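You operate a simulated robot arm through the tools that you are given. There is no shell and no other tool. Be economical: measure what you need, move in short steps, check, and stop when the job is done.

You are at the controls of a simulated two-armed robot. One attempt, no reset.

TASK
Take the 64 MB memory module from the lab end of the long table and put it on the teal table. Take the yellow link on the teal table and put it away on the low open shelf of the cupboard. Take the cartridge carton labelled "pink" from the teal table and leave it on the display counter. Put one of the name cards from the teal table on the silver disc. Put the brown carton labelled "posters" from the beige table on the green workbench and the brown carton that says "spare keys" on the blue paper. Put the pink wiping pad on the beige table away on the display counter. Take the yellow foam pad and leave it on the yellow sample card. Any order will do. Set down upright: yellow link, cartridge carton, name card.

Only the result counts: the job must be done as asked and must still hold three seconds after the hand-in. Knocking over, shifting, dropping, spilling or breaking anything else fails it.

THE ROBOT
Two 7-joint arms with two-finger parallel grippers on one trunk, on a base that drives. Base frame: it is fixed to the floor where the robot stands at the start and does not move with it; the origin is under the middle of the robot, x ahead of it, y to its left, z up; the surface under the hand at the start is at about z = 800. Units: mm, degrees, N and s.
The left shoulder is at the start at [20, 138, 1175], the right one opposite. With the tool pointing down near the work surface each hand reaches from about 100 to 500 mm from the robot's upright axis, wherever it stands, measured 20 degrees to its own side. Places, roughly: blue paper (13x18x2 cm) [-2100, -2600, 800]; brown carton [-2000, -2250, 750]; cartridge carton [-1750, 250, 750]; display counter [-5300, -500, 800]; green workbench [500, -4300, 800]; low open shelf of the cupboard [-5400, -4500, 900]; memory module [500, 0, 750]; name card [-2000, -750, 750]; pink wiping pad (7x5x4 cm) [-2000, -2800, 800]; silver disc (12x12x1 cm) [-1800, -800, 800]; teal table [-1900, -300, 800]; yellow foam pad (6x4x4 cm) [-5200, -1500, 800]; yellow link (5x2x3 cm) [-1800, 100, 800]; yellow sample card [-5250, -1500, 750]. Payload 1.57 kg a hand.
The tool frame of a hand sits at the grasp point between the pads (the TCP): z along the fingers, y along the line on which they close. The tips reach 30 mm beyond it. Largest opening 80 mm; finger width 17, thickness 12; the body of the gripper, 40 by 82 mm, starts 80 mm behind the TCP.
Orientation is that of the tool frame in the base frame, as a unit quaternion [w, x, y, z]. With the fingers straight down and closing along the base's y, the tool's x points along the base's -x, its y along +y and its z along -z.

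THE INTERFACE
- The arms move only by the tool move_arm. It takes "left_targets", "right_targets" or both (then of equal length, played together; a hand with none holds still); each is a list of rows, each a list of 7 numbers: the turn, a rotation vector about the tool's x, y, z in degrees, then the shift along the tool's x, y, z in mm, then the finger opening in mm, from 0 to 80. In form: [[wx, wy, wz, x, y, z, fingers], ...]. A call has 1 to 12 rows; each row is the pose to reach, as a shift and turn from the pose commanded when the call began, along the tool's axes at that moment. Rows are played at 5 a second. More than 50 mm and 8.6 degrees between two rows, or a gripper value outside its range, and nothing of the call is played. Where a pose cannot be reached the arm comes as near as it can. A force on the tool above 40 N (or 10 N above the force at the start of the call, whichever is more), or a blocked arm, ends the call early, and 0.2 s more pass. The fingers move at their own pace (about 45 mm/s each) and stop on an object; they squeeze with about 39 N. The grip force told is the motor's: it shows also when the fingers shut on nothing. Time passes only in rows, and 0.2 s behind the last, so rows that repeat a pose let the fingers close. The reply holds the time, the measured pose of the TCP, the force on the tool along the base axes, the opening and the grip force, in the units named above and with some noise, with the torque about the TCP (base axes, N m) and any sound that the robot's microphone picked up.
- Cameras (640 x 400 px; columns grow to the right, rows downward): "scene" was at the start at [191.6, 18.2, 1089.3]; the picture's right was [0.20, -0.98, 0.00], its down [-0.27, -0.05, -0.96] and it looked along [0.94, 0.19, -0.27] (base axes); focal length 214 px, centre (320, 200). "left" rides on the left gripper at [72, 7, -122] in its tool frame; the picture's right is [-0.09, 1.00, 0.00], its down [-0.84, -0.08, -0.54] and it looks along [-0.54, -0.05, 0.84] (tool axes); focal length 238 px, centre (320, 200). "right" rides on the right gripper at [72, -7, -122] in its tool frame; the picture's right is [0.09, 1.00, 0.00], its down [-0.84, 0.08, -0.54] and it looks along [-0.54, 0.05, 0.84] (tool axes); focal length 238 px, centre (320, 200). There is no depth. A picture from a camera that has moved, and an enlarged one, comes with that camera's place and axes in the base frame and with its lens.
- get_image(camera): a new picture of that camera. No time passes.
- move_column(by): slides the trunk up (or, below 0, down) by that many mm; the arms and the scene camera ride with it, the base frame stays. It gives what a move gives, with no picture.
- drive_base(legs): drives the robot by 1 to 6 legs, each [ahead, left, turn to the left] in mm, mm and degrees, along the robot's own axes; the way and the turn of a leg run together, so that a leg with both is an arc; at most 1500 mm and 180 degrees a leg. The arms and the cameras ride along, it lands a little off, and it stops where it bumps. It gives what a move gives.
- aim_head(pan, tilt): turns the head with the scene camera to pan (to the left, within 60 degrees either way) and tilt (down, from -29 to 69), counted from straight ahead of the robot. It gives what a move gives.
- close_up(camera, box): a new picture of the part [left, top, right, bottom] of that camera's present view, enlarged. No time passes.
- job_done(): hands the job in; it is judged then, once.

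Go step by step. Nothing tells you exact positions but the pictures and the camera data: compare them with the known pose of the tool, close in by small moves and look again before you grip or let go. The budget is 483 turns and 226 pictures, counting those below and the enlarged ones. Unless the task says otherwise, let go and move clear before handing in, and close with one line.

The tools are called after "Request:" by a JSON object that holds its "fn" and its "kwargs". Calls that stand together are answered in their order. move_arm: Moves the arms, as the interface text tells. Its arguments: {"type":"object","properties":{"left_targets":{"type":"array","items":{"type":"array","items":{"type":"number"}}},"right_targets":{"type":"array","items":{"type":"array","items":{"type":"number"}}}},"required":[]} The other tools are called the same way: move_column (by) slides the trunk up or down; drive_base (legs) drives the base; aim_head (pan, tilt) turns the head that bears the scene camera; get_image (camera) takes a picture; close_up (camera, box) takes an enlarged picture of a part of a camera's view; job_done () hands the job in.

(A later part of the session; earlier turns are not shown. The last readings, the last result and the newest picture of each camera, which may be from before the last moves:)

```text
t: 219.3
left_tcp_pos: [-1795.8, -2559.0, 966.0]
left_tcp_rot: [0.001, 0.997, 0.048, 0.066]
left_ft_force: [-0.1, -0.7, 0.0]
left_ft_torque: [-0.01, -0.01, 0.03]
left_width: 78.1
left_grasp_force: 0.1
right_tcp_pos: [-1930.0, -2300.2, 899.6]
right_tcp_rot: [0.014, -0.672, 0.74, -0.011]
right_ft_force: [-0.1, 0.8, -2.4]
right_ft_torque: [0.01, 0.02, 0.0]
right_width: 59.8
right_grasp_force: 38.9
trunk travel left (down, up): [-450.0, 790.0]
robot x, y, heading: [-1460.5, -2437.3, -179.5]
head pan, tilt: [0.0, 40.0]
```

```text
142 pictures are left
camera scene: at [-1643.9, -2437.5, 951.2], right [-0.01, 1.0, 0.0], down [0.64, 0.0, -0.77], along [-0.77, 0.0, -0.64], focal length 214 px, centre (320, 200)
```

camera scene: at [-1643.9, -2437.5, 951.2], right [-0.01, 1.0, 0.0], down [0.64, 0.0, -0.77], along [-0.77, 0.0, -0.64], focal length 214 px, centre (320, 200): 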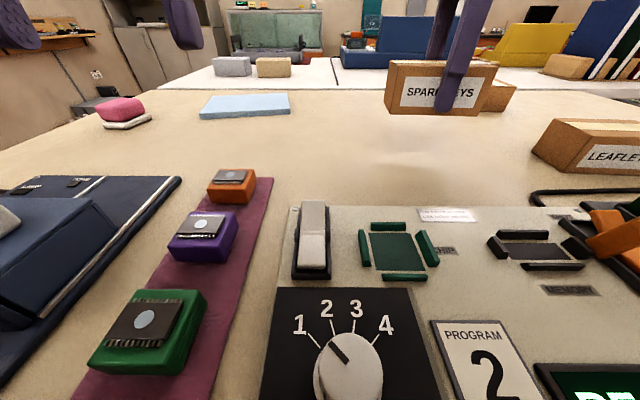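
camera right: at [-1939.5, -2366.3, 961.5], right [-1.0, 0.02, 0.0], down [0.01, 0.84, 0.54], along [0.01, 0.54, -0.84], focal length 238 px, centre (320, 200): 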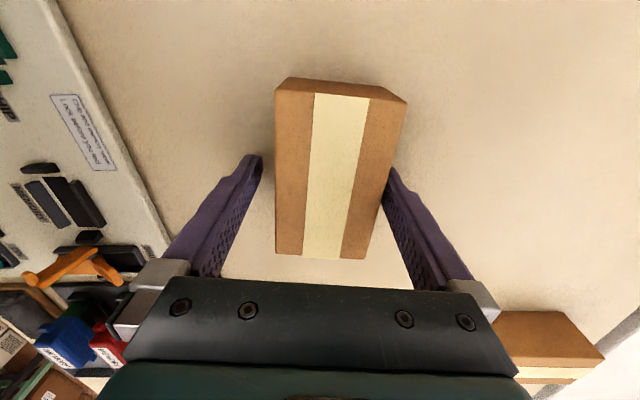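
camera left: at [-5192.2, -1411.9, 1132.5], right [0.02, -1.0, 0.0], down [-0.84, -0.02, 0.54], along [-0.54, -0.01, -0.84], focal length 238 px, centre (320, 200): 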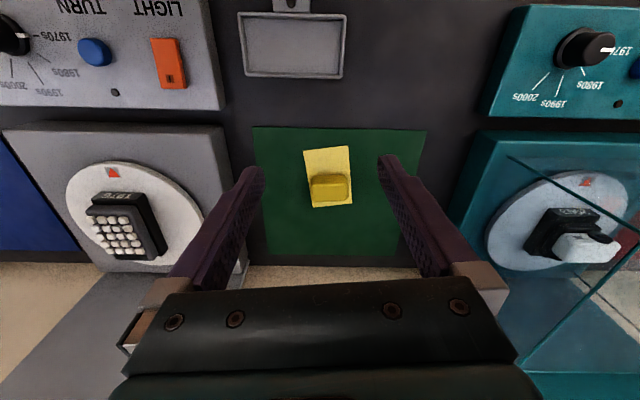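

SPARE KEYS is lifted. I raise the trunk again, pull the hand in and back out.

Request:
{"fn": "move_column", "kwargs": {"by": 100}}

Request:
{"fn": "move_arm", "kwargs": {"right_targets": [[0, 0, 0, 0, -40, -10, 45], [0, 0, 0, 0, -85, -20, 45], [0, 0, 0, 0, -130, -30, 45]]}}

Request:
{"fn": "drive_base", "kwargs": {"legs": [[-400, 0, 0]]}}

Request:
{"fn": "get_image", "kwargs": {"camera": "scene"}}

```text
t: 220.6
left_tcp_pos: [-1795.4, -2557.7, 1066.8]
left_tcp_rot: [0.001, 0.997, 0.048, 0.067]
left_ft_force: [0.1, 0.4, -0.3]
left_ft_torque: [-0.02, 0.01, 0.02]
left_width: 78.0
left_grasp_force: 0.2
right_tcp_pos: [-1931.3, -2297.3, 999.2]
right_tcp_rot: [0.014, -0.67, 0.742, -0.011]
right_ft_force: [0.5, -0.9, -2.2]
right_ft_torque: [0.01, -0.01, -0.01]
right_width: 60.0
right_grasp_force: 39.1
trunk travel left (down, up): [-550.0, 690.0]
robot x, y, heading: [-1458.7, -2435.3, -179.8]
head pan, tilt: [0.0, 40.0]
```

```text
t: 221.2
left_tcp_pos: [-1796.2, -2557.0, 1066.2]
left_tcp_rot: [0.0, 0.997, 0.048, 0.067]
left_ft_force: [0.3, -1.0, -0.6]
left_ft_torque: [0.01, -0.01, 0.0]
left_width: 78.0
left_grasp_force: 0.0
right_tcp_pos: [-1901.5, -2304.7, 970.9]
right_tcp_rot: [0.062, -0.659, 0.747, -0.059]
right_ft_force: [-0.3, 0.7, -4.0]
right_ft_torque: [-0.01, 0.01, -0.01]
right_width: 59.6
right_grasp_force: 39.8
right hand out of reach, approached as far as the arm can: row 1, 2
trunk travel left (down, up): [-550.0, 690.0]
robot x, y, heading: [-1458.1, -2435.0, -179.3]
head pan, tilt: [0.0, 40.0]
stopped in row 2 (right hand): the arm was blocked; the commanded pose is now the measured one
```

```text
t: 223.7
left_tcp_pos: [-1395.3, -2554.5, 1066.6]
left_tcp_rot: [0.001, 0.997, 0.046, 0.066]
left_ft_force: [0.6, -0.2, -0.4]
left_ft_torque: [0.03, 0.03, 0.01]
left_width: 78.1
left_grasp_force: 0.1
right_tcp_pos: [-1500.2, -2300.0, 971.0]
right_tcp_rot: [0.061, -0.657, 0.749, -0.058]
right_ft_force: [0.1, -0.8, -2.8]
right_ft_torque: [-0.02, -0.03, 0.0]
right_width: 59.7
right_grasp_force: 39.0
trunk travel left (down, up): [-550.0, 690.0]
robot x, y, heading: [-1058.6, -2433.0, 180.1]
head pan, tilt: [0.0, 40.0]
```

```text
141 pictures are left
camera scene: at [-1243.0, -2434.9, 1051.2], right [0.0, 1.0, 0.0], down [0.64, 0.0, -0.77], along [-0.77, 0.0, -0.64], focal length 214 px, centre (320, 200)
```

scene: 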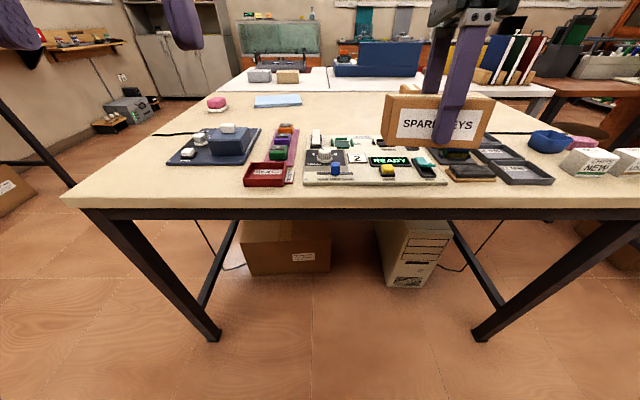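

The carton is held, but the right wrist is in an awkward pose. I turn it back to neutral while pulling it in.

Request:
{"fn": "move_arm", "kwargs": {"right_targets": [[-0.66, -0.63, -8.1, -1, -9, -5, 45], [-1.3, -1.25, -16.2, -2, -18, -10, 45], [-2, -1.9, -24.3, -3, -27, -15, 45], [-2.6, -2.5, -32.4, -4, -36, -20, 45], [-3.3, -3.1, -40.5, -5, -45, -25, 45], [-4, -3.75, -48.6, -6, -54, -30, 45], [-4.6, -4.4, -56.8, -7, -63, -35, 45], [-5.3, -5, -64.9, -8, -72, -40, 45], [-5.9, -5.6, -73, -9, -81, -45, 45], [-6.6, -6.25, -81.1, -10, -90, -50, 45], [-7.2, -6.9, -89.2, -11, -99, -55, 45], [-7.9, -7.5, -97.3, -13, -108, -60, 45]]}}

Request:
{"fn": "get_image", "kwargs": {"camera": "right"}}

```text
t: 225.1
left_tcp_pos: [-1395.9, -2554.3, 1066.2]
left_tcp_rot: [0.003, 0.997, 0.045, 0.066]
left_ft_force: [0.1, 0.4, -0.5]
left_ft_torque: [0.0, 0.0, 0.01]
left_width: 78.1
left_grasp_force: 0.2
right_tcp_pos: [-1481.5, -2305.1, 974.8]
right_tcp_rot: [-0.066, 0.885, -0.448, 0.107]
right_ft_force: [-0.4, -0.4, -2.8]
right_ft_torque: [-0.01, 0.02, -0.01]
right_width: 59.7
right_grasp_force: 39.3
right hand out of reach, approached as far as the arm can: row 1, 2, 3, 4, 5, 6
trunk travel left (down, up): [-550.0, 690.0]
robot x, y, heading: [-1059.5, -2432.7, 180.0]
head pan, tilt: [0.0, 40.0]
stopped in row 6 (right hand): the arm was blocked; the commanded pose is now the measured one
```

```text
140 pictures are left
camera right: at [-1464.3, -2361.5, 1104.1], right [-0.72, -0.66, -0.2], down [-0.68, 0.62, 0.4], along [-0.14, 0.42, -0.89], focal length 238 px, centre (320, 200)
```

right: 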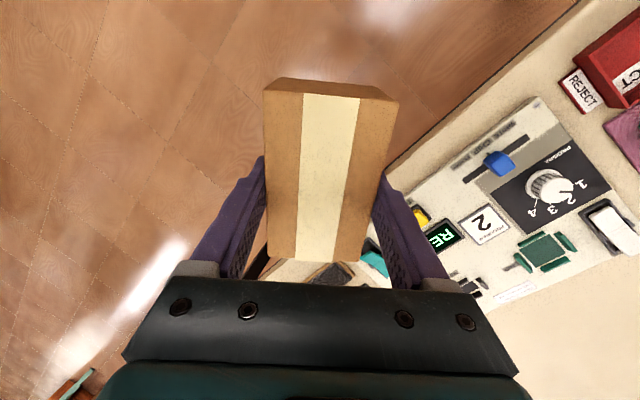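

The arm is being blocked by something. I look at it with the head.

Request:
{"fn": "aim_head", "kwargs": {"pan": -35, "tilt": -10}}

Request:
{"fn": "get_image", "kwargs": {"camera": "scene"}}

```text
t: 226.2
left_tcp_pos: [-1395.2, -2553.3, 1066.2]
left_tcp_rot: [0.001, 0.997, 0.045, 0.068]
left_ft_force: [0.2, 0.5, -0.2]
left_ft_torque: [0.04, 0.02, -0.01]
left_width: 78.1
left_grasp_force: 0.0
right_tcp_pos: [-1481.5, -2305.1, 974.7]
right_tcp_rot: [-0.065, 0.885, -0.449, 0.106]
right_ft_force: [-0.2, -1.2, -2.1]
right_ft_torque: [0.0, 0.01, -0.01]
right_width: 59.8
right_grasp_force: 39.6
trunk travel left (down, up): [-550.0, 690.0]
robot x, y, heading: [-1059.3, -2434.3, 180.2]
head pan, tilt: [-35.0, -10.0]
```

```text
139 pictures are left
camera scene: at [-1227.2, -2386.6, 1130.1], right [0.57, 0.82, 0.0], down [-0.14, 0.1, -0.98], along [-0.81, 0.57, 0.17], focal length 214 px, centre (320, 200)
```

scene: 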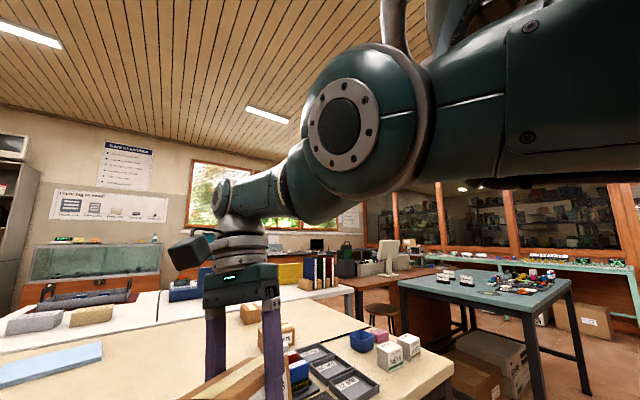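

The elbow is folded in close to the head. I swing the hand outward to the right first and then straighten the wrist.

Request:
{"fn": "move_arm", "kwargs": {"right_targets": [[0, 0, 0, -25, -18, 0, 45], [0, 0, 0, -50, -36, 0, 45], [0, 0, 0, -75, -55, 0, 45]]}}

```text
t: 227.0
left_tcp_pos: [-1394.4, -2555.3, 1066.6]
left_tcp_rot: [0.001, 0.997, 0.045, 0.067]
left_ft_force: [-0.3, 0.1, 0.1]
left_ft_torque: [-0.02, -0.05, 0.0]
left_width: 78.0
left_grasp_force: 0.1
right_tcp_pos: [-1486.4, -2213.8, 978.4]
right_tcp_rot: [-0.065, 0.885, -0.449, 0.105]
right_ft_force: [-0.7, -0.8, -2.8]
right_ft_torque: [0.03, -0.01, -0.04]
right_width: 59.8
right_grasp_force: 39.2
right hand out of reach, approached as far as the arm can: row 2, 3
trunk travel left (down, up): [-550.0, 690.0]
robot x, y, heading: [-1058.6, -2435.7, 180.1]
head pan, tilt: [-35.0, -10.0]
```

Request:
{"fn": "move_arm", "kwargs": {"right_targets": [[-1.1, -1.8, -7.6, 0, 0, 0, 45], [-2.2, -3.6, -15.3, 0, 0, 0, 45], [-3.3, -5.4, -22.9, 0, 0, 0, 45], [-4.4, -7.2, -30.6, 0, 0, 0, 45], [-5.6, -9, -38.2, 0, 0, 0, 45], [-6.7, -10.8, -45.9, 0, 0, 0, 45], [-7.8, -12.6, -53.5, 0, 0, 0, 45], [-7.8, -12.6, -53.5, 0, 0, 0, 45]]}}

Request:
{"fn": "get_image", "kwargs": {"camera": "scene"}}

```text
t: 228.8
left_tcp_pos: [-1396.1, -2554.9, 1066.4]
left_tcp_rot: [0.001, 0.997, 0.046, 0.067]
left_ft_force: [0.1, 0.2, -0.4]
left_ft_torque: [0.01, 0.02, 0.0]
left_width: 77.9
left_grasp_force: 0.0
right_tcp_pos: [-1536.3, -2209.8, 976.1]
right_tcp_rot: [0.0, 1.0, 0.003, 0.007]
right_ft_force: [0.1, -0.2, -2.7]
right_ft_torque: [0.0, -0.04, 0.01]
right_width: 59.8
right_grasp_force: 39.0
right hand out of reach, approached as far as the arm can: row 1, 2, 3, 4, 5, 6, 7, 8
trunk travel left (down, up): [-550.0, 690.0]
robot x, y, heading: [-1055.6, -2438.4, 179.9]
head pan, tilt: [-35.0, -10.0]
```

```text
138 pictures are left
camera scene: at [-1227.1, -2386.6, 1130.1], right [0.57, 0.82, 0.0], down [-0.14, 0.1, -0.98], along [-0.81, 0.57, 0.17], focal length 214 px, centre (320, 200)
```

scene: 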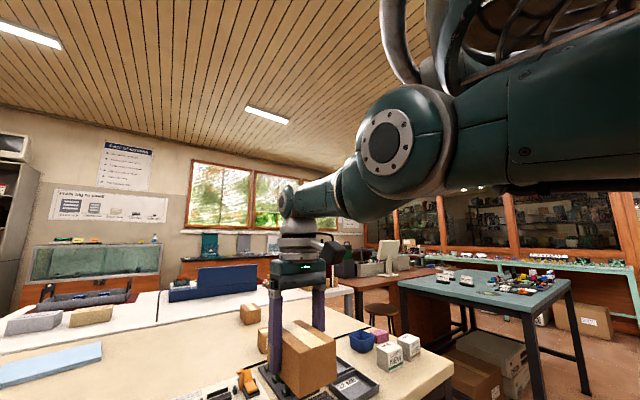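

Wrist neutral again. I pull the hand in toward the robot.

Request:
{"fn": "move_arm", "kwargs": {"right_targets": [[0, 0, 0, 30, 0, -5, 45], [0, 0, 0, 60, 10, -10, 45], [0, 0, 0, 90, 20, -20, 45], [0, 0, 0, 120, 35, -30, 45], [0, 0, 0, 150, 50, -40, 45]]}}

Request:
{"fn": "get_image", "kwargs": {"camera": "scene"}}

```text
t: 230.2
left_tcp_pos: [-1396.0, -2554.7, 1065.8]
left_tcp_rot: [0.002, 0.997, 0.044, 0.068]
left_ft_force: [0.8, 0.2, 0.7]
left_ft_torque: [-0.02, 0.02, -0.02]
left_width: 78.2
left_grasp_force: 0.0
right_tcp_pos: [-1514.0, -2248.6, 977.3]
right_tcp_rot: [0.004, 0.998, -0.006, 0.058]
right_ft_force: [0.8, -0.1, -2.0]
right_ft_torque: [0.03, 0.01, 0.0]
right_width: 59.8
right_grasp_force: 39.0
right hand out of reach, approached as far as the arm can: row 1, 2, 3, 4, 5
trunk travel left (down, up): [-550.0, 690.0]
robot x, y, heading: [-1057.2, -2433.3, 180.1]
head pan, tilt: [-35.0, -10.0]
stopped in row 5 (right hand): the arm was blocked; the commanded pose is now the measured one
```

```text
137 pictures are left
camera scene: at [-1227.1, -2386.7, 1130.1], right [0.57, 0.82, 0.0], down [-0.14, 0.1, -0.98], along [-0.81, 0.57, 0.17], focal length 214 px, centre (320, 200)
```

scene: 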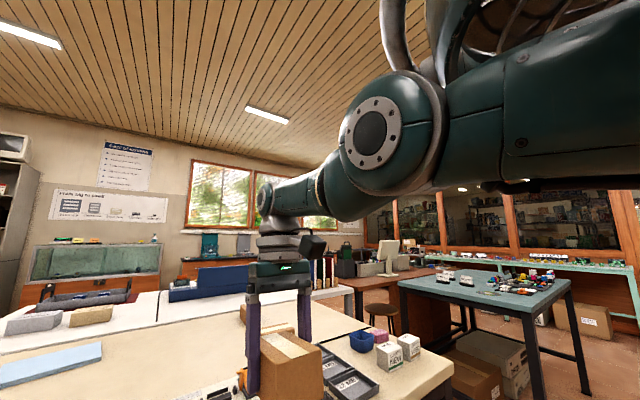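

Request:
{"fn": "move_arm", "kwargs": {"right_targets": [[0, 0, 0, 0, 0, -30, 45], [0, 0, 0, 0, 0, -60, 45], [0, 0, 0, 0, 0, -90, 45]]}}

```text
t: 231.2
left_tcp_pos: [-1395.6, -2554.7, 1065.7]
left_tcp_rot: [0.002, 0.997, 0.045, 0.067]
left_ft_force: [-0.9, -0.8, -1.0]
left_ft_torque: [0.0, 0.02, 0.0]
left_width: 78.0
left_grasp_force: 0.1
right_tcp_pos: [-1490.8, -2241.6, 1016.0]
right_tcp_rot: [0.009, 0.993, -0.013, 0.116]
right_ft_force: [0.3, -0.3, -2.7]
right_ft_torque: [-0.01, 0.03, 0.04]
right_width: 59.7
right_grasp_force: 39.4
right hand out of reach, approached as far as the arm can: row 2, 3
trunk travel left (down, up): [-550.0, 690.0]
robot x, y, heading: [-1056.0, -2435.6, 179.9]
head pan, tilt: [-35.0, -10.0]
stopped in row 3 (right hand): the arm was blocked; the commanded pose is now the measured one
```

The wrist seems limited in this configuration. A lower hand relative to the shoulder should free it, so I back off into open floor, lower the hand and set it vertical.

Request:
{"fn": "drive_base", "kwargs": {"legs": [[-200, 0, 0]]}}

Request:
{"fn": "move_arm", "kwargs": {"right_targets": [[0, -3.3, -0.4, -14, 0, 25, 45], [0.3, -6.6, -0.8, -27, 0, 50, 45], [0.6, -10, -1.2, -40, 0, 75, 45], [1, -13.3, -1.5, -54, 0, 100, 45], [1, -13.3, -1.5, -54, 0, 100, 45]]}}

```text
t: 232.8
left_tcp_pos: [-1197.6, -2553.7, 1065.0]
left_tcp_rot: [0.001, 0.997, 0.045, 0.067]
left_ft_force: [-0.6, -0.9, 0.2]
left_ft_torque: [0.03, 0.03, -0.02]
left_width: 78.0
left_grasp_force: 0.0
right_tcp_pos: [-1294.2, -2240.0, 1015.5]
right_tcp_rot: [0.01, 0.993, -0.013, 0.115]
right_ft_force: [-0.1, 1.4, -2.9]
right_ft_torque: [0.02, 0.02, 0.01]
right_width: 59.9
right_grasp_force: 39.1
trunk travel left (down, up): [-550.0, 690.0]
robot x, y, heading: [-867.0, -2434.7, 179.6]
head pan, tilt: [-35.0, -10.0]
```

```text
t: 234.0
left_tcp_pos: [-1198.9, -2554.3, 1066.8]
left_tcp_rot: [0.001, 0.997, 0.045, 0.067]
left_ft_force: [0.8, 0.9, 0.3]
left_ft_torque: [-0.02, 0.02, 0.02]
left_width: 77.9
left_grasp_force: 0.1
right_tcp_pos: [-1338.1, -2240.5, 905.3]
right_tcp_rot: [0.0, 1.0, 0.002, -0.001]
right_ft_force: [0.5, -0.1, -2.2]
right_ft_torque: [0.0, 0.03, -0.02]
right_width: 59.7
right_grasp_force: 38.7
right hand out of reach, approached as far as the arm can: row 1, 2, 3, 4, 5
trunk travel left (down, up): [-550.0, 690.0]
robot x, y, heading: [-860.2, -2435.2, 179.9]
head pan, tilt: [-35.0, -10.0]
```

Request:
{"fn": "move_arm", "kwargs": {"right_targets": [[0, 0, 0, 20, 0, 25, 45], [0, 0, 0, 40, 0, 50, 45], [0, 0, 0, 60, 0, 75, 45], [0, 0, 0, 90, 0, 75, 45], [0, 0, 0, 120, 0, 75, 45]]}}

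Request:
{"fn": "get_image", "kwargs": {"camera": "scene"}}

```text
t: 235.2
left_tcp_pos: [-1198.1, -2553.7, 1065.0]
left_tcp_rot: [0.002, 0.997, 0.045, 0.067]
left_ft_force: [-0.3, 0.1, -0.1]
left_ft_torque: [-0.03, 0.0, -0.03]
left_width: 78.0
left_grasp_force: 0.0
right_tcp_pos: [-1310.9, -2238.9, 799.6]
right_tcp_rot: [0.0, 1.0, 0.0, 0.0]
right_ft_force: [-0.5, -0.7, -1.4]
right_ft_torque: [-0.02, 0.02, -0.02]
right_width: 59.5
right_grasp_force: 39.1
right hand out of reach, approached as far as the arm can: row 1, 2, 3, 4, 5
trunk travel left (down, up): [-550.0, 690.0]
robot x, y, heading: [-860.3, -2431.6, 179.8]
head pan, tilt: [-35.0, -10.0]
```

```text
136 pictures are left
camera scene: at [-1029.4, -2386.7, 1130.1], right [0.57, 0.82, 0.0], down [-0.14, 0.1, -0.98], along [-0.81, 0.57, 0.17], focal length 214 px, centre (320, 200)
```

scene: 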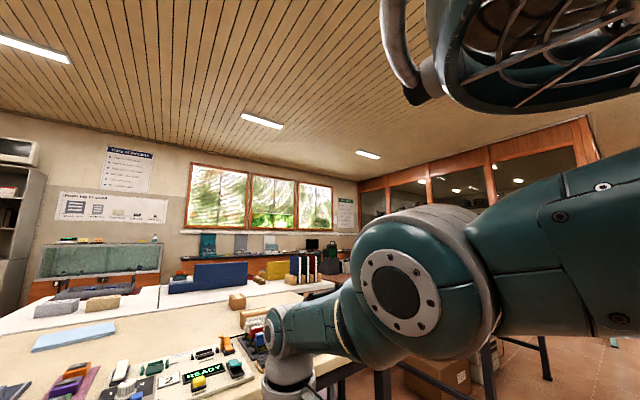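

The elbow is stuck straight. I try yawing the hand the other way, which should swing the elbow outward.

Request:
{"fn": "move_arm", "kwargs": {"right_targets": [[0, 0, -8.4, 0, 0, -10, 45], [0, 0, -16.8, 0, 0, -20, 45], [0, 0, -25.2, 0, 0, -30, 45], [0, 0, -33.6, 0, 0, -40, 45], [0, 0, -42, 0, 0, -50, 45], [0, 0, -50.4, 0, 0, -60, 45], [0, 0, -58.8, 0, 0, -70, 45], [0, 0, -67.2, 0, 0, -80, 45], [0, 0, -75.6, 10, 0, -90, 45], [0, 0, -84, 20, 0, -100, 45]]}}

Request:
{"fn": "get_image", "kwargs": {"camera": "scene"}}

```text
t: 237.4
left_tcp_pos: [-1198.3, -2556.0, 1066.6]
left_tcp_rot: [0.001, 0.997, 0.045, 0.068]
left_ft_force: [-0.4, 0.7, -0.4]
left_ft_torque: [-0.01, -0.03, 0.01]
left_width: 78.1
left_grasp_force: 0.0
right_tcp_pos: [-1335.1, -2242.3, 889.0]
right_tcp_rot: [0.0, 0.742, 0.671, 0.0]
right_ft_force: [0.6, 1.0, -2.3]
right_ft_torque: [-0.05, -0.02, 0.01]
right_width: 59.8
right_grasp_force: 39.1
right hand out of reach, approached as far as the arm can: row 1, 2, 3, 4, 5, 6, 7, 8, 9, 10
trunk travel left (down, up): [-550.0, 690.0]
robot x, y, heading: [-860.1, -2435.7, 179.9]
head pan, tilt: [-35.0, -10.0]
```

```text
135 pictures are left
camera scene: at [-1029.8, -2386.7, 1130.2], right [0.57, 0.82, 0.0], down [-0.14, 0.1, -0.98], along [-0.81, 0.57, 0.17], focal length 214 px, centre (320, 200)
```

scene: 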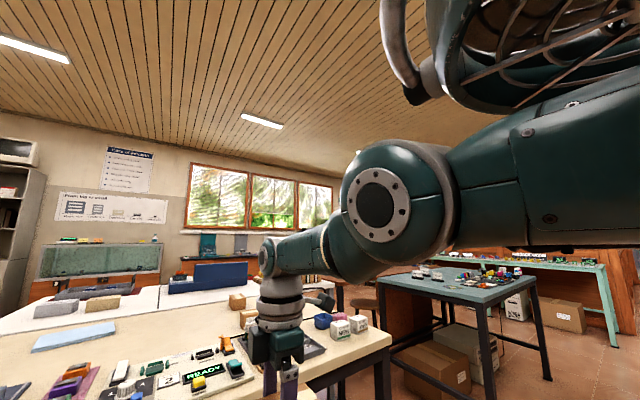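

The elbow is straight and near-singular. I test pulling in while letting the fingers tilt back toward the robot.

Request:
{"fn": "move_arm", "kwargs": {"right_targets": [[-6, 0, 0, 0, 20, 0, 45], [-12, 0, 0, 0, 40, 0, 45], [-18, 0, 0, 0, 60, 0, 45], [-24, 0, 0, 0, 80, 0, 45], [-30, 0, 0, 0, 100, 0, 45], [-36, 0, 0, 0, 120, 0, 45]]}}

Request:
{"fn": "get_image", "kwargs": {"camera": "scene"}}

```text
t: 238.8
left_tcp_pos: [-1198.2, -2554.7, 1065.9]
left_tcp_rot: [0.0, 0.997, 0.044, 0.067]
left_ft_force: [-0.8, 0.6, 0.3]
left_ft_torque: [-0.01, 0.02, 0.0]
left_width: 78.0
left_grasp_force: 0.1
right_tcp_pos: [-1206.7, -2248.4, 898.6]
right_tcp_rot: [0.23, 0.706, 0.637, 0.208]
right_ft_force: [0.1, -0.1, -2.8]
right_ft_torque: [-0.01, 0.02, 0.0]
right_width: 59.7
right_grasp_force: 38.8
right hand out of reach, approached as far as the arm can: row 3, 4, 5, 6
trunk travel left (down, up): [-550.0, 690.0]
robot x, y, heading: [-860.7, -2435.6, 179.9]
head pan, tilt: [-35.0, -10.0]
```

```text
134 pictures are left
camera scene: at [-1029.9, -2386.6, 1130.2], right [0.57, 0.82, 0.0], down [-0.14, 0.1, -0.98], along [-0.81, 0.57, 0.17], focal length 214 px, centre (320, 200)
```

scene: 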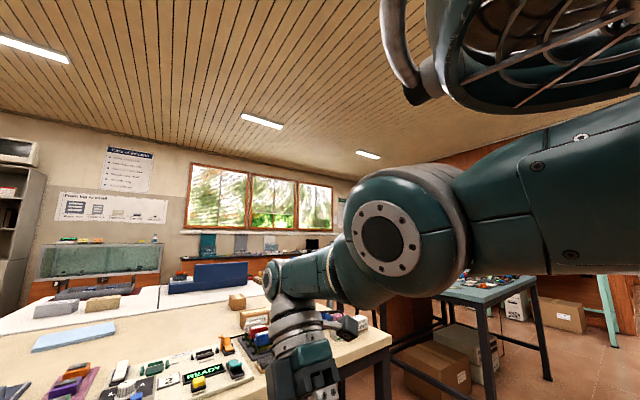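

The elbow did not bend, so its limit must be on this side. I undo the tilt and go up high instead, so that the elbow can fold below.

Request:
{"fn": "move_arm", "kwargs": {"right_targets": [[6, 0, 0, -2, -5, -24, 45], [12, 0, 0, -4, -10, -48, 45], [18, 0, 0, -6, -15, -72, 45], [24, 0, 0, -8, -20, -97, 45], [30, 0, 0, -10, -25, -121, 45], [36, 0, 0, -11, -29, -145, 45], [36, 0, 0, -11, -15, -175, 45], [36, 0, 0, -11, 0, -205, 45], [36, 0, 0, -11, 15, -235, 45]]}}

Request:
{"fn": "get_image", "kwargs": {"camera": "scene"}}

```text
t: 240.6
left_tcp_pos: [-1197.8, -2554.7, 1066.4]
left_tcp_rot: [0.003, 0.997, 0.044, 0.068]
left_ft_force: [-0.8, 0.0, -0.7]
left_ft_torque: [-0.01, 0.05, -0.02]
left_width: 77.9
left_grasp_force: 0.1
right_tcp_pos: [-1304.5, -2251.0, 971.2]
right_tcp_rot: [0.057, 0.736, 0.671, 0.067]
right_ft_force: [0.1, -0.1, -1.3]
right_ft_torque: [-0.03, 0.02, 0.02]
right_width: 59.8
right_grasp_force: 38.7
right hand out of reach, approached as far as the arm can: row 1, 2, 3, 4, 5, 6, 7
trunk travel left (down, up): [-550.0, 690.0]
robot x, y, heading: [-861.5, -2436.3, 179.9]
head pan, tilt: [-35.0, -10.0]
stopped in row 8 (right hand): the arm was blocked; the commanded pose is now the measured one
```

```text
133 pictures are left
camera scene: at [-1029.7, -2386.7, 1130.1], right [0.57, 0.82, 0.0], down [-0.14, 0.1, -0.98], along [-0.81, 0.57, 0.17], focal length 214 px, centre (320, 200)
```

scene: 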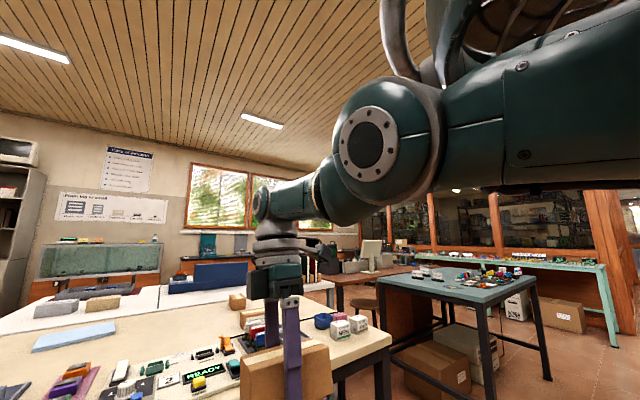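

I compare with the left arm, which is in its normal configuration.

Request:
{"fn": "aim_head", "kwargs": {"pan": 45, "tilt": -10}}

Request:
{"fn": "get_image", "kwargs": {"camera": "scene"}}

Request:
{"fn": "aim_head", "kwargs": {"pan": -60, "tilt": -10}}

Request:
{"fn": "get_image", "kwargs": {"camera": "scene"}}

```text
t: 242.1
left_tcp_pos: [-1197.8, -2555.4, 1067.3]
left_tcp_rot: [0.001, 0.997, 0.045, 0.067]
left_ft_force: [0.5, 0.7, 0.7]
left_ft_torque: [0.02, 0.02, 0.02]
left_width: 78.0
left_grasp_force: 0.1
right_tcp_pos: [-1305.0, -2252.2, 972.3]
right_tcp_rot: [0.056, 0.737, 0.67, 0.066]
right_ft_force: [0.7, -0.2, -1.9]
right_ft_torque: [-0.04, -0.01, 0.04]
right_width: 59.9
right_grasp_force: 39.1
trunk travel left (down, up): [-550.0, 690.0]
robot x, y, heading: [-863.8, -2438.4, 180.1]
head pan, tilt: [45.0, -10.0]
```

```text
132 pictures are left
camera scene: at [-1020.5, -2494.6, 1130.2], right [-0.71, 0.71, 0.0], down [-0.12, -0.12, -0.98], along [-0.7, -0.69, 0.17], focal length 214 px, centre (320, 200)
```

scene: 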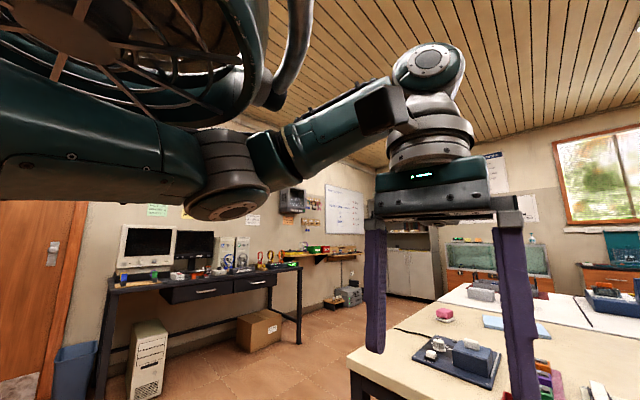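

```text
t: 243.9
left_tcp_pos: [-1198.7, -2553.5, 1066.3]
left_tcp_rot: [0.001, 0.997, 0.045, 0.067]
left_ft_force: [-0.2, 0.0, -0.1]
left_ft_torque: [0.0, -0.02, 0.02]
left_width: 77.8
left_grasp_force: 0.0
right_tcp_pos: [-1305.5, -2253.3, 971.4]
right_tcp_rot: [0.057, 0.737, 0.67, 0.066]
right_ft_force: [0.2, -0.3, -2.6]
right_ft_torque: [0.02, 0.04, 0.04]
right_width: 59.6
right_grasp_force: 38.5
trunk travel left (down, up): [-550.0, 690.0]
robot x, y, heading: [-858.2, -2429.0, 179.8]
head pan, tilt: [-60.0, -10.0]
```

```text
131 pictures are left
camera scene: at [-1002.9, -2362.1, 1130.2], right [0.87, 0.5, 0.0], down [-0.09, 0.15, -0.98], along [-0.49, 0.85, 0.17], focal length 214 px, centre (320, 200)
```

scene: 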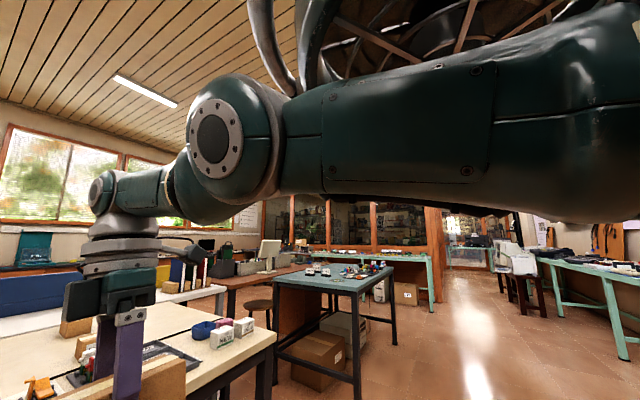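

It looks like the elbow has slipped just past straight and is held at its limit. I stretch the arm fully out at a lower height to bring it back through straight, then pull in.

Request:
{"fn": "move_arm", "kwargs": {"right_targets": [[4, 0, 0, 0, -30, 20, 45], [8, 0, 0, 0, -60, 40, 45], [10, 0, 0, 0, -90, 55, 45], [10, 0, 0, 0, -130, 55, 45], [10, 0, 0, 0, -170, 55, 45], [10, 0, 0, 0, -200, 55, 45]]}}

Request:
{"fn": "move_arm", "kwargs": {"right_targets": [[0, 0, 0, 0, 30, 5, 45], [0, 0, 0, 0, 60, 10, 45], [0, 0, 0, 0, 90, 15, 45], [0, 0, 0, 0, 120, 20, 45], [0, 0, 0, 0, 150, 20, 45]]}}

```text
t: 245.3
left_tcp_pos: [-1197.5, -2554.3, 1065.6]
left_tcp_rot: [0.001, 0.997, 0.045, 0.067]
left_ft_force: [-0.2, 0.2, -0.5]
left_ft_torque: [0.01, 0.01, 0.01]
left_width: 78.1
left_grasp_force: 0.1
right_tcp_pos: [-1341.5, -2237.2, 908.4]
right_tcp_rot: [-0.008, 0.739, 0.673, 0.007]
right_ft_force: [0.0, 0.2, -3.5]
right_ft_torque: [0.01, 0.02, 0.02]
right_width: 59.6
right_grasp_force: 38.6
right hand out of reach, approached as far as the arm can: row 1, 2, 3, 4, 5, 6
trunk travel left (down, up): [-550.0, 690.0]
robot x, y, heading: [-862.4, -2433.0, 179.8]
head pan, tilt: [-60.0, -10.0]
```

```text
t: 246.5
left_tcp_pos: [-1198.4, -2554.3, 1066.5]
left_tcp_rot: [0.002, 0.997, 0.045, 0.066]
left_ft_force: [1.2, -0.2, 0.9]
left_ft_torque: [-0.04, 0.0, 0.0]
left_width: 78.1
left_grasp_force: 0.0
right_tcp_pos: [-1329.7, -2252.6, 863.8]
right_tcp_rot: [-0.008, 0.739, 0.673, 0.007]
right_ft_force: [-0.1, 1.3, -1.9]
right_ft_torque: [-0.02, -0.02, -0.02]
right_width: 59.9
right_grasp_force: 39.7
right hand out of reach, approached as far as the arm can: row 1, 2, 3, 4, 5
trunk travel left (down, up): [-550.0, 690.0]
robot x, y, heading: [-861.6, -2437.7, 179.8]
head pan, tilt: [-60.0, -10.0]
```

The last command was still outside the reach, so I keep pulling in now.

Request:
{"fn": "move_arm", "kwargs": {"right_targets": [[0, 0, 0, 0, 30, 0, 45], [0, 0, 0, 0, 60, 0, 45], [0, 0, 0, 0, 90, 0, 45], [0, 0, 0, 0, 120, 0, 45], [0, 0, 0, 0, 150, 0, 45]]}}

Request:
{"fn": "get_image", "kwargs": {"camera": "scene"}}

```text
t: 247.7
left_tcp_pos: [-1198.9, -2554.9, 1067.2]
left_tcp_rot: [0.002, 0.997, 0.044, 0.067]
left_ft_force: [-0.2, -0.6, 0.4]
left_ft_torque: [-0.01, 0.0, -0.01]
left_width: 78.0
left_grasp_force: 0.1
right_tcp_pos: [-1319.5, -2271.5, 829.2]
right_tcp_rot: [-0.008, 0.739, 0.674, 0.007]
right_ft_force: [0.0, 0.8, -2.7]
right_ft_torque: [-0.02, -0.01, 0.02]
right_width: 59.9
right_grasp_force: 38.5
right hand out of reach, approached as far as the arm can: row 1, 2, 3, 4, 5
trunk travel left (down, up): [-550.0, 690.0]
robot x, y, heading: [-860.7, -2435.4, 179.9]
head pan, tilt: [-60.0, -10.0]
```

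```text
130 pictures are left
camera scene: at [-1002.8, -2362.1, 1130.2], right [0.87, 0.5, 0.0], down [-0.09, 0.15, -0.98], along [-0.49, 0.85, 0.17], focal length 214 px, centre (320, 200)
```

scene: 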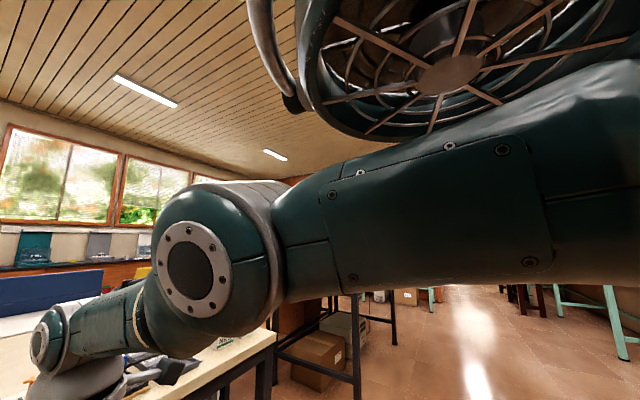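

Request:
{"fn": "move_arm", "kwargs": {"right_targets": [[8, 0, 0, 0, -10, -10, 45], [16, 0, 0, 0, -20, -20, 45], [24, 0, 0, 0, -30, -30, 45], [32, 0, 0, 0, -40, -40, 45], [40, 0, 0, 0, -50, -50, 45], [40, 0, 0, 0, -50, -50, 45]]}}

Request:
{"fn": "get_image", "kwargs": {"camera": "scene"}}

```text
t: 249.1
left_tcp_pos: [-1197.8, -2554.9, 1066.1]
left_tcp_rot: [0.001, 0.997, 0.045, 0.068]
left_ft_force: [0.1, 0.2, 0.4]
left_ft_torque: [0.03, -0.01, 0.02]
left_width: 77.6
left_grasp_force: 0.0
right_tcp_pos: [-1442.5, -2279.3, 848.4]
right_tcp_rot: [-0.26, 0.692, 0.635, -0.224]
right_ft_force: [0.8, -0.3, -2.2]
right_ft_torque: [-0.04, -0.01, 0.03]
right_width: 59.5
right_grasp_force: 38.6
right hand out of reach, approached as far as the arm can: row 1, 2, 3, 4, 5, 6
trunk travel left (down, up): [-550.0, 690.0]
robot x, y, heading: [-858.3, -2432.8, 179.8]
head pan, tilt: [-60.0, -10.0]
```

```text
129 pictures are left
camera scene: at [-1002.8, -2362.1, 1130.2], right [0.87, 0.5, 0.0], down [-0.09, 0.15, -0.98], along [-0.49, 0.85, 0.17], focal length 214 px, centre (320, 200)
```

scene: 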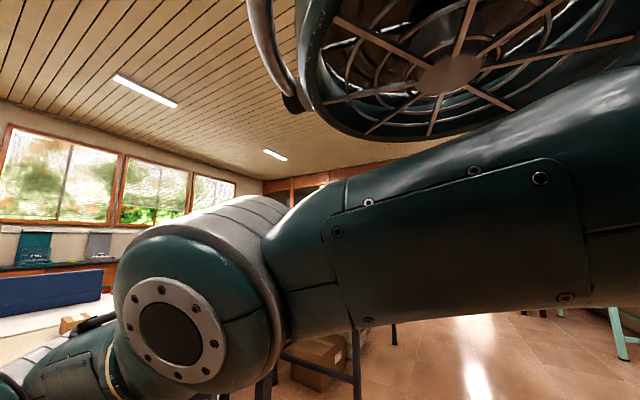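

The wrist obeys but the elbow stays locked. I stretch the arm strongly outward while swinging it, trying to bring the elbow back through straight.

Request:
{"fn": "move_arm", "kwargs": {"right_targets": [[-8, 0, 0, 0, -40, 20, 45], [-16, 0, 0, 0, -80, 40, 45], [-24, 0, 0, 0, -120, 40, 45], [-32, 0, 0, 0, -160, 40, 45], [-40, 0, 0, 0, -200, 40, 45], [-40, 0, 0, 0, -240, 40, 45], [-40, 0, 0, -40, -260, 40, 45], [-40, 0, 0, -80, -270, 40, 45], [-40, 0, 0, -40, -280, 40, 45], [-40, 0, 0, 0, -290, 40, 45], [-40, 0, 0, 45, -300, 40, 45]]}}

Request:
{"fn": "move_arm", "kwargs": {"right_targets": [[0, 0, 0, 0, 49, 0, 45], [0, 0, 0, 0, 98, 0, 45], [0, 0, 0, 0, 147, 0, 45], [0, 0, 0, 0, 196, 0, 45], [0, 0, 0, 0, 245, 0, 45], [0, 0, 0, 0, 294, 0, 45], [0, 0, 0, 0, 343, 0, 45], [0, 0, 0, 0, 392, 0, 45], [0, 0, 0, 0, 440, 0, 45], [0, 0, 0, 0, 480, 0, 45]]}}

```text
t: 251.5
left_tcp_pos: [-1198.8, -2555.9, 1066.8]
left_tcp_rot: [0.002, 0.997, 0.045, 0.067]
left_ft_force: [0.7, 0.2, 0.1]
left_ft_torque: [-0.01, -0.02, 0.03]
left_width: 77.9
left_grasp_force: 0.0
right_tcp_pos: [-1341.8, -2249.1, 987.5]
right_tcp_rot: [-0.006, 0.738, 0.675, 0.009]
right_ft_force: [0.2, -0.6, -2.9]
right_ft_torque: [0.02, 0.03, -0.03]
right_width: 60.1
right_grasp_force: 38.7
right hand out of reach, approached as far as the arm can: row 1, 2, 3, 4, 5, 6, 7, 8, 9, 10, 11
trunk travel left (down, up): [-550.0, 690.0]
robot x, y, heading: [-865.0, -2435.3, 179.7]
head pan, tilt: [-60.0, -10.0]
```

```text
t: 253.7
left_tcp_pos: [-1198.9, -2555.2, 1066.0]
left_tcp_rot: [0.002, 0.997, 0.045, 0.067]
left_ft_force: [0.1, -0.6, -1.1]
left_ft_torque: [0.0, 0.02, -0.01]
left_width: 78.2
left_grasp_force: 0.1
right_tcp_pos: [-1301.5, -2420.9, 956.5]
right_tcp_rot: [-0.008, 0.739, 0.674, 0.006]
right_ft_force: [-0.1, 0.7, -3.0]
right_ft_torque: [-0.02, 0.0, 0.01]
right_width: 59.8
right_grasp_force: 38.5
right hand out of reach, approached as far as the arm can: row 1, 2, 3, 4, 5, 6, 7, 8, 9, 10
trunk travel left (down, up): [-550.0, 690.0]
robot x, y, heading: [-861.4, -2435.0, 179.6]
head pan, tilt: [-60.0, -10.0]
```

The radius shrank a little this time, so I keep pulling.

Request:
{"fn": "move_arm", "kwargs": {"right_targets": [[0, 0, 0, 0, 40, 0, 45], [0, 0, 0, 0, 80, 0, 45], [0, 0, 0, 30, 100, 0, 45], [0, 0, 0, 70, 100, 0, 45], [0, 0, 0, 110, 100, 0, 45], [0, 0, 0, 150, 100, 0, 45]]}}

Request:
{"fn": "get_image", "kwargs": {"camera": "scene"}}

```text
t: 255.1
left_tcp_pos: [-1198.3, -2554.1, 1066.3]
left_tcp_rot: [0.001, 0.997, 0.045, 0.068]
left_ft_force: [0.2, 0.7, 0.4]
left_ft_torque: [0.0, 0.04, 0.0]
left_width: 78.1
left_grasp_force: 0.0
right_tcp_pos: [-1303.8, -2417.0, 966.4]
right_tcp_rot: [-0.008, 0.738, 0.675, 0.007]
right_ft_force: [1.1, -0.6, -2.8]
right_ft_torque: [-0.03, -0.04, -0.01]
right_width: 59.7
right_grasp_force: 38.8
right hand out of reach, approached as far as the arm can: row 1, 2, 3, 4, 5, 6
trunk travel left (down, up): [-550.0, 690.0]
robot x, y, heading: [-859.9, -2435.5, 180.1]
head pan, tilt: [-60.0, -10.0]
```

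```text
128 pictures are left
camera scene: at [-1003.2, -2361.8, 1130.3], right [0.87, 0.5, 0.0], down [-0.09, 0.15, -0.98], along [-0.49, 0.85, 0.17], focal length 214 px, centre (320, 200)
```

scene: 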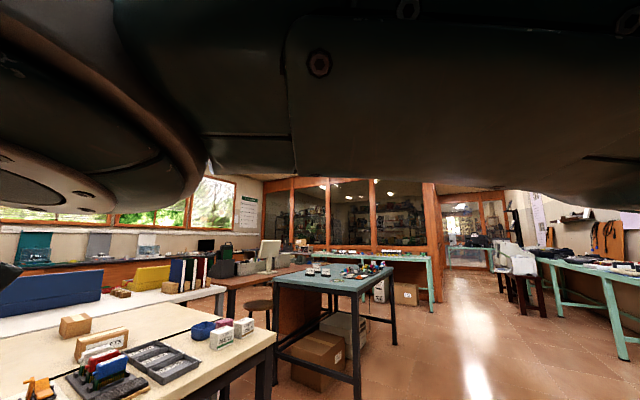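

The elbow hinge has now swung to the normal orientation (disc facing down). I move the hand out to the right side.

Request:
{"fn": "move_arm", "kwargs": {"right_targets": [[0, 0, 0, 40, 0, 0, 45], [0, 0, 0, 80, 0, 0, 45], [0, 0, 0, 120, 0, 0, 45], [0, 0, 0, 160, 0, 0, 45], [0, 0, 0, 200, 0, 0, 45]]}}

Request:
{"fn": "get_image", "kwargs": {"camera": "scene"}}

```text
t: 256.3
left_tcp_pos: [-1197.3, -2555.7, 1066.3]
left_tcp_rot: [0.002, 0.997, 0.044, 0.068]
left_ft_force: [-0.9, 0.1, -0.4]
left_ft_torque: [0.02, 0.01, 0.01]
left_width: 78.3
left_grasp_force: 0.1
right_tcp_pos: [-1341.5, -2244.2, 981.1]
right_tcp_rot: [-0.007, 0.739, 0.673, 0.006]
right_ft_force: [-0.4, -1.0, -3.2]
right_ft_torque: [-0.01, -0.02, 0.0]
right_width: 59.8
right_grasp_force: 38.9
right hand out of reach, approached as far as the arm can: row 1, 2, 3, 4, 5
trunk travel left (down, up): [-550.0, 690.0]
robot x, y, heading: [-860.3, -2437.7, 179.9]
head pan, tilt: [-60.0, -10.0]
```

```text
127 pictures are left
camera scene: at [-1002.8, -2362.4, 1130.1], right [0.87, 0.5, 0.0], down [-0.09, 0.15, -0.98], along [-0.49, 0.85, 0.17], focal length 214 px, centre (320, 200)
```

scene: 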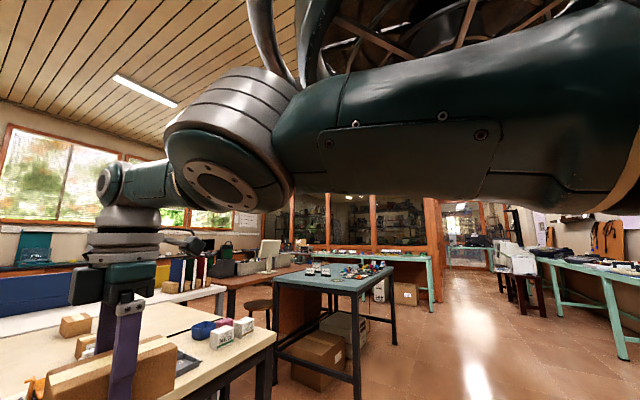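

Request:
{"fn": "move_arm", "kwargs": {"right_targets": [[0, 0, 0, 0, 40, 0, 45], [0, 0, 0, 0, 80, 0, 45], [0, 0, 0, 0, 120, 0, 45], [0, 0, 0, 0, 160, 0, 45], [0, 0, 0, 0, 200, 0, 45]]}}

Request:
{"fn": "get_image", "kwargs": {"camera": "scene"}}

```text
t: 257.5
left_tcp_pos: [-1198.1, -2555.1, 1066.1]
left_tcp_rot: [0.001, 0.997, 0.045, 0.066]
left_ft_force: [0.5, -0.5, 0.0]
left_ft_torque: [-0.02, 0.01, -0.01]
left_width: 78.3
left_grasp_force: 0.0
right_tcp_pos: [-1339.5, -2275.1, 980.1]
right_tcp_rot: [-0.007, 0.739, 0.673, 0.008]
right_ft_force: [0.4, -0.6, -4.0]
right_ft_torque: [-0.03, 0.01, 0.0]
right_width: 59.6
right_grasp_force: 38.9
right hand out of reach, approached as far as the arm can: row 1, 2, 3, 4, 5
trunk travel left (down, up): [-550.0, 690.0]
robot x, y, heading: [-861.2, -2437.4, 180.0]
head pan, tilt: [-60.0, -10.0]
```

```text
126 pictures are left
camera scene: at [-1002.8, -2362.1, 1130.2], right [0.87, 0.5, 0.0], down [-0.09, 0.15, -0.98], along [-0.49, 0.85, 0.17], focal length 214 px, centre (320, 200)
```

scene: 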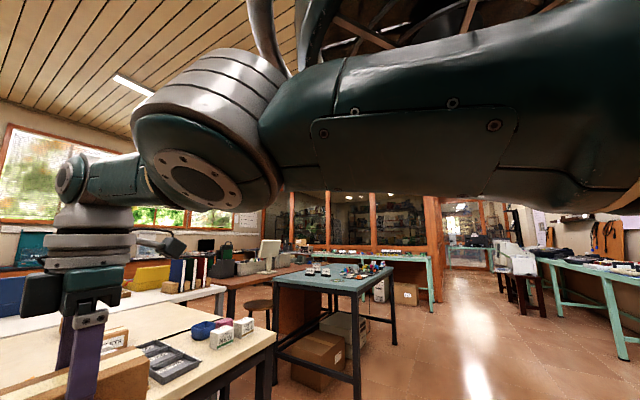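

The hinge faces down now. I bring the hand yaw back to neutral in this configuration and then pull in.

Request:
{"fn": "move_arm", "kwargs": {"right_targets": [[0, 0, 8.4, 0, 0, 0, 45], [0, 0, 16.8, 0, 0, 0, 45], [0, 0, 25.2, 0, 0, 0, 45], [0, 0, 33.6, 0, 0, 0, 45], [0, 0, 42, 0, 0, 0, 45], [0, 0, 50.4, 0, 0, 0, 45], [0, 0, 58.8, 0, 0, 0, 45], [0, 0, 67.2, 0, 0, 0, 45], [0, 0, 75.6, 0, 0, 0, 45], [0, 0, 84, 0, 0, 0, 45]]}}

Request:
{"fn": "move_arm", "kwargs": {"right_targets": [[0, 0, 0, 40, 0, 0, 45], [0, 0, 0, 80, 0, 0, 45], [0, 0, 0, 120, 0, 0, 45], [0, 0, 0, 140, -40, 0, 45], [0, 0, 0, 140, -80, 0, 45]]}}

Request:
{"fn": "get_image", "kwargs": {"camera": "scene"}}

```text
t: 259.7
left_tcp_pos: [-1198.6, -2554.5, 1066.0]
left_tcp_rot: [0.001, 0.997, 0.045, 0.067]
left_ft_force: [0.5, 0.0, -0.7]
left_ft_torque: [-0.03, 0.02, 0.01]
left_width: 77.9
left_grasp_force: 0.0
right_tcp_pos: [-1331.1, -2281.0, 971.8]
right_tcp_rot: [-0.011, 1.0, 0.01, 0.018]
right_ft_force: [-0.2, 1.0, -2.7]
right_ft_torque: [-0.02, -0.01, -0.01]
right_width: 60.1
right_grasp_force: 38.7
right hand out of reach, approached as far as the arm can: row 7, 8, 9
trunk travel left (down, up): [-550.0, 690.0]
robot x, y, heading: [-860.9, -2433.2, 179.8]
head pan, tilt: [-60.0, -10.0]
```

```text
t: 261.1
left_tcp_pos: [-1197.2, -2555.5, 1066.8]
left_tcp_rot: [0.002, 0.997, 0.045, 0.067]
left_ft_force: [-0.7, -0.4, -0.3]
left_ft_torque: [-0.01, 0.0, 0.01]
left_width: 78.2
left_grasp_force: 0.0
right_tcp_pos: [-1325.0, -2174.4, 970.8]
right_tcp_rot: [-0.01, 0.999, 0.014, 0.031]
right_ft_force: [0.6, -0.2, -3.2]
right_ft_torque: [-0.01, 0.03, 0.03]
right_width: 59.9
right_grasp_force: 38.8
right hand out of reach, approached as far as the arm can: row 1, 2, 3, 4, 5
trunk travel left (down, up): [-550.0, 690.0]
robot x, y, heading: [-863.1, -2436.1, 179.9]
head pan, tilt: [-60.0, -10.0]
stopped in row 5 (right hand): the arm was blocked; the commanded pose is now the measured one
```

```text
125 pictures are left
camera scene: at [-1002.8, -2362.3, 1130.1], right [0.87, 0.5, 0.0], down [-0.09, 0.15, -0.98], along [-0.49, 0.85, 0.17], focal length 214 px, centre (320, 200)
```

scene: 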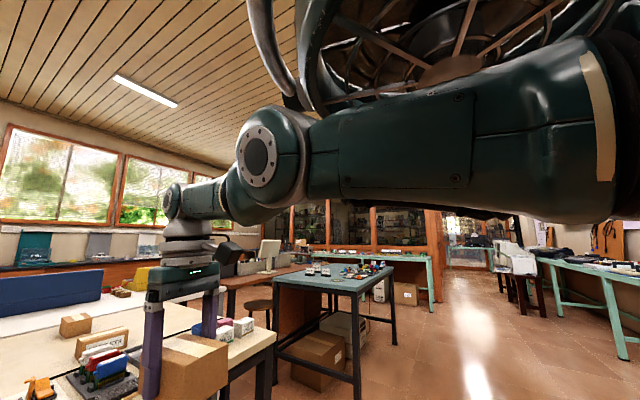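

Yawing the hand negatively swings the hinge the right way. I continue much farther in that direction.

Request:
{"fn": "move_arm", "kwargs": {"right_targets": [[0, 0, -8.5, 0, 0, 0, 45], [0, 0, -17, 0, 0, 0, 45], [0, 0, -25.5, 0, 0, 0, 45], [0, 0, -34, 0, 0, 0, 45], [0, 0, -42.5, 0, 0, 0, 45], [0, 0, -51, 0, 0, 0, 45], [0, 0, -59.5, 0, 0, 0, 45], [0, 0, -68, 0, 0, 0, 45], [0, 0, -76.5, 0, 0, 0, 45], [0, 0, -85, 0, 0, 0, 45], [0, 0, -93.5, 0, 0, 0, 45], [0, 0, -102, 0, 0, 0, 45]]}}

Request:
{"fn": "move_arm", "kwargs": {"right_targets": [[0, 0, -8.5, 0, 0, 0, 45], [0, 0, -17, 0, 0, 0, 45], [0, 0, -25.5, 0, 0, 0, 45], [0, 0, -34, 0, 0, 0, 45], [0, 0, -42.5, 0, 0, 0, 45], [0, 0, -51, 0, 0, 0, 45], [0, 0, -59.5, 0, 0, 0, 45], [0, 0, -68, 0, 0, 0, 45]]}}

Request:
{"fn": "get_image", "kwargs": {"camera": "scene"}}

```text
t: 263.7
left_tcp_pos: [-1198.6, -2555.7, 1066.1]
left_tcp_rot: [0.002, 0.997, 0.046, 0.067]
left_ft_force: [0.6, -0.1, -0.7]
left_ft_torque: [0.01, 0.02, 0.02]
left_width: 78.1
left_grasp_force: 0.2
right_tcp_pos: [-1326.0, -2173.9, 973.4]
right_tcp_rot: [0.017, 0.617, 0.786, 0.027]
right_ft_force: [0.7, 0.3, -2.2]
right_ft_torque: [-0.01, -0.01, 0.04]
right_width: 59.9
right_grasp_force: 39.2
trunk travel left (down, up): [-550.0, 690.0]
robot x, y, heading: [-861.4, -2430.0, 179.9]
head pan, tilt: [-60.0, -10.0]
```

```text
t: 265.5
left_tcp_pos: [-1198.2, -2555.2, 1066.1]
left_tcp_rot: [0.003, 0.997, 0.045, 0.067]
left_ft_force: [0.2, 0.0, -0.2]
left_ft_torque: [0.01, 0.02, 0.02]
left_width: 77.9
left_grasp_force: 0.1
right_tcp_pos: [-1324.7, -2176.0, 971.5]
right_tcp_rot: [0.029, 0.072, 0.997, 0.013]
right_ft_force: [0.2, -0.3, -3.0]
right_ft_torque: [0.05, 0.01, 0.0]
right_width: 59.7
right_grasp_force: 38.8
trunk travel left (down, up): [-550.0, 690.0]
robot x, y, heading: [-862.7, -2436.2, 180.1]
head pan, tilt: [-60.0, -10.0]
```

```text
124 pictures are left
camera scene: at [-1002.7, -2362.5, 1130.1], right [0.87, 0.5, 0.0], down [-0.09, 0.15, -0.98], along [-0.49, 0.85, 0.17], focal length 214 px, centre (320, 200)
```

scene: 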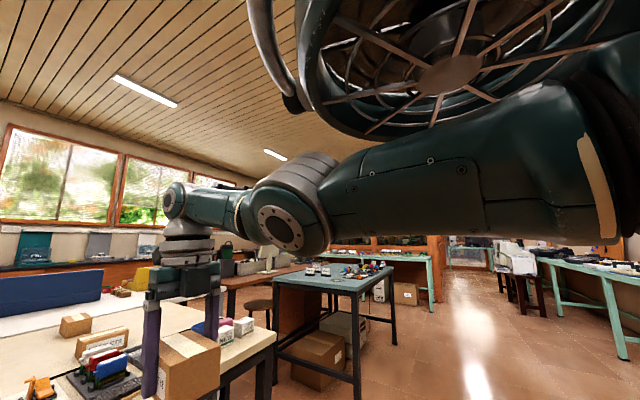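

The elbow is now bent below and every pose is reachable. I try pulling in here.

Request:
{"fn": "move_arm", "kwargs": {"right_targets": [[0, 0, 0, -30, 0, 0, 45], [0, 0, 0, -60, 0, 0, 45], [0, 0, 0, -90, 0, 0, 45], [0, 0, 0, -120, 0, 0, 45], [0, 0, 0, -150, 0, 0, 45]]}}

Request:
{"fn": "get_image", "kwargs": {"camera": "scene"}}

```text
t: 266.7
left_tcp_pos: [-1197.8, -2554.3, 1066.5]
left_tcp_rot: [0.002, 0.997, 0.045, 0.068]
left_ft_force: [0.1, -0.3, 0.3]
left_ft_torque: [-0.03, 0.02, -0.02]
left_width: 78.2
left_grasp_force: 0.0
right_tcp_pos: [-1177.0, -2196.2, 981.0]
right_tcp_rot: [0.029, 0.075, 0.997, 0.013]
right_ft_force: [-0.1, 0.0, -2.1]
right_ft_torque: [0.02, -0.03, 0.03]
right_width: 59.6
right_grasp_force: 39.1
trunk travel left (down, up): [-550.0, 690.0]
robot x, y, heading: [-861.4, -2436.0, 179.9]
head pan, tilt: [-60.0, -10.0]
```

```text
123 pictures are left
camera scene: at [-1002.7, -2362.0, 1130.1], right [0.87, 0.5, 0.0], down [-0.09, 0.15, -0.98], along [-0.49, 0.85, 0.17], focal length 214 px, centre (320, 200)
```

scene: 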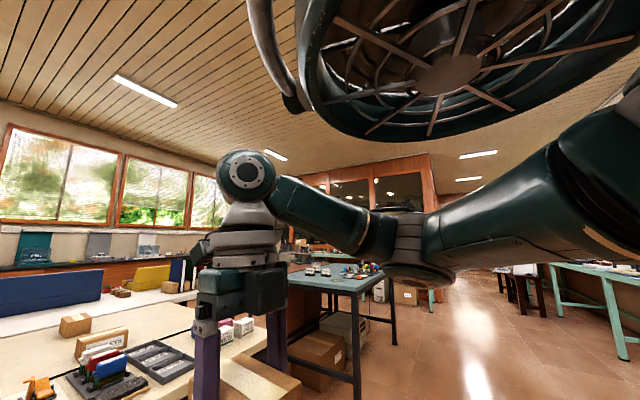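

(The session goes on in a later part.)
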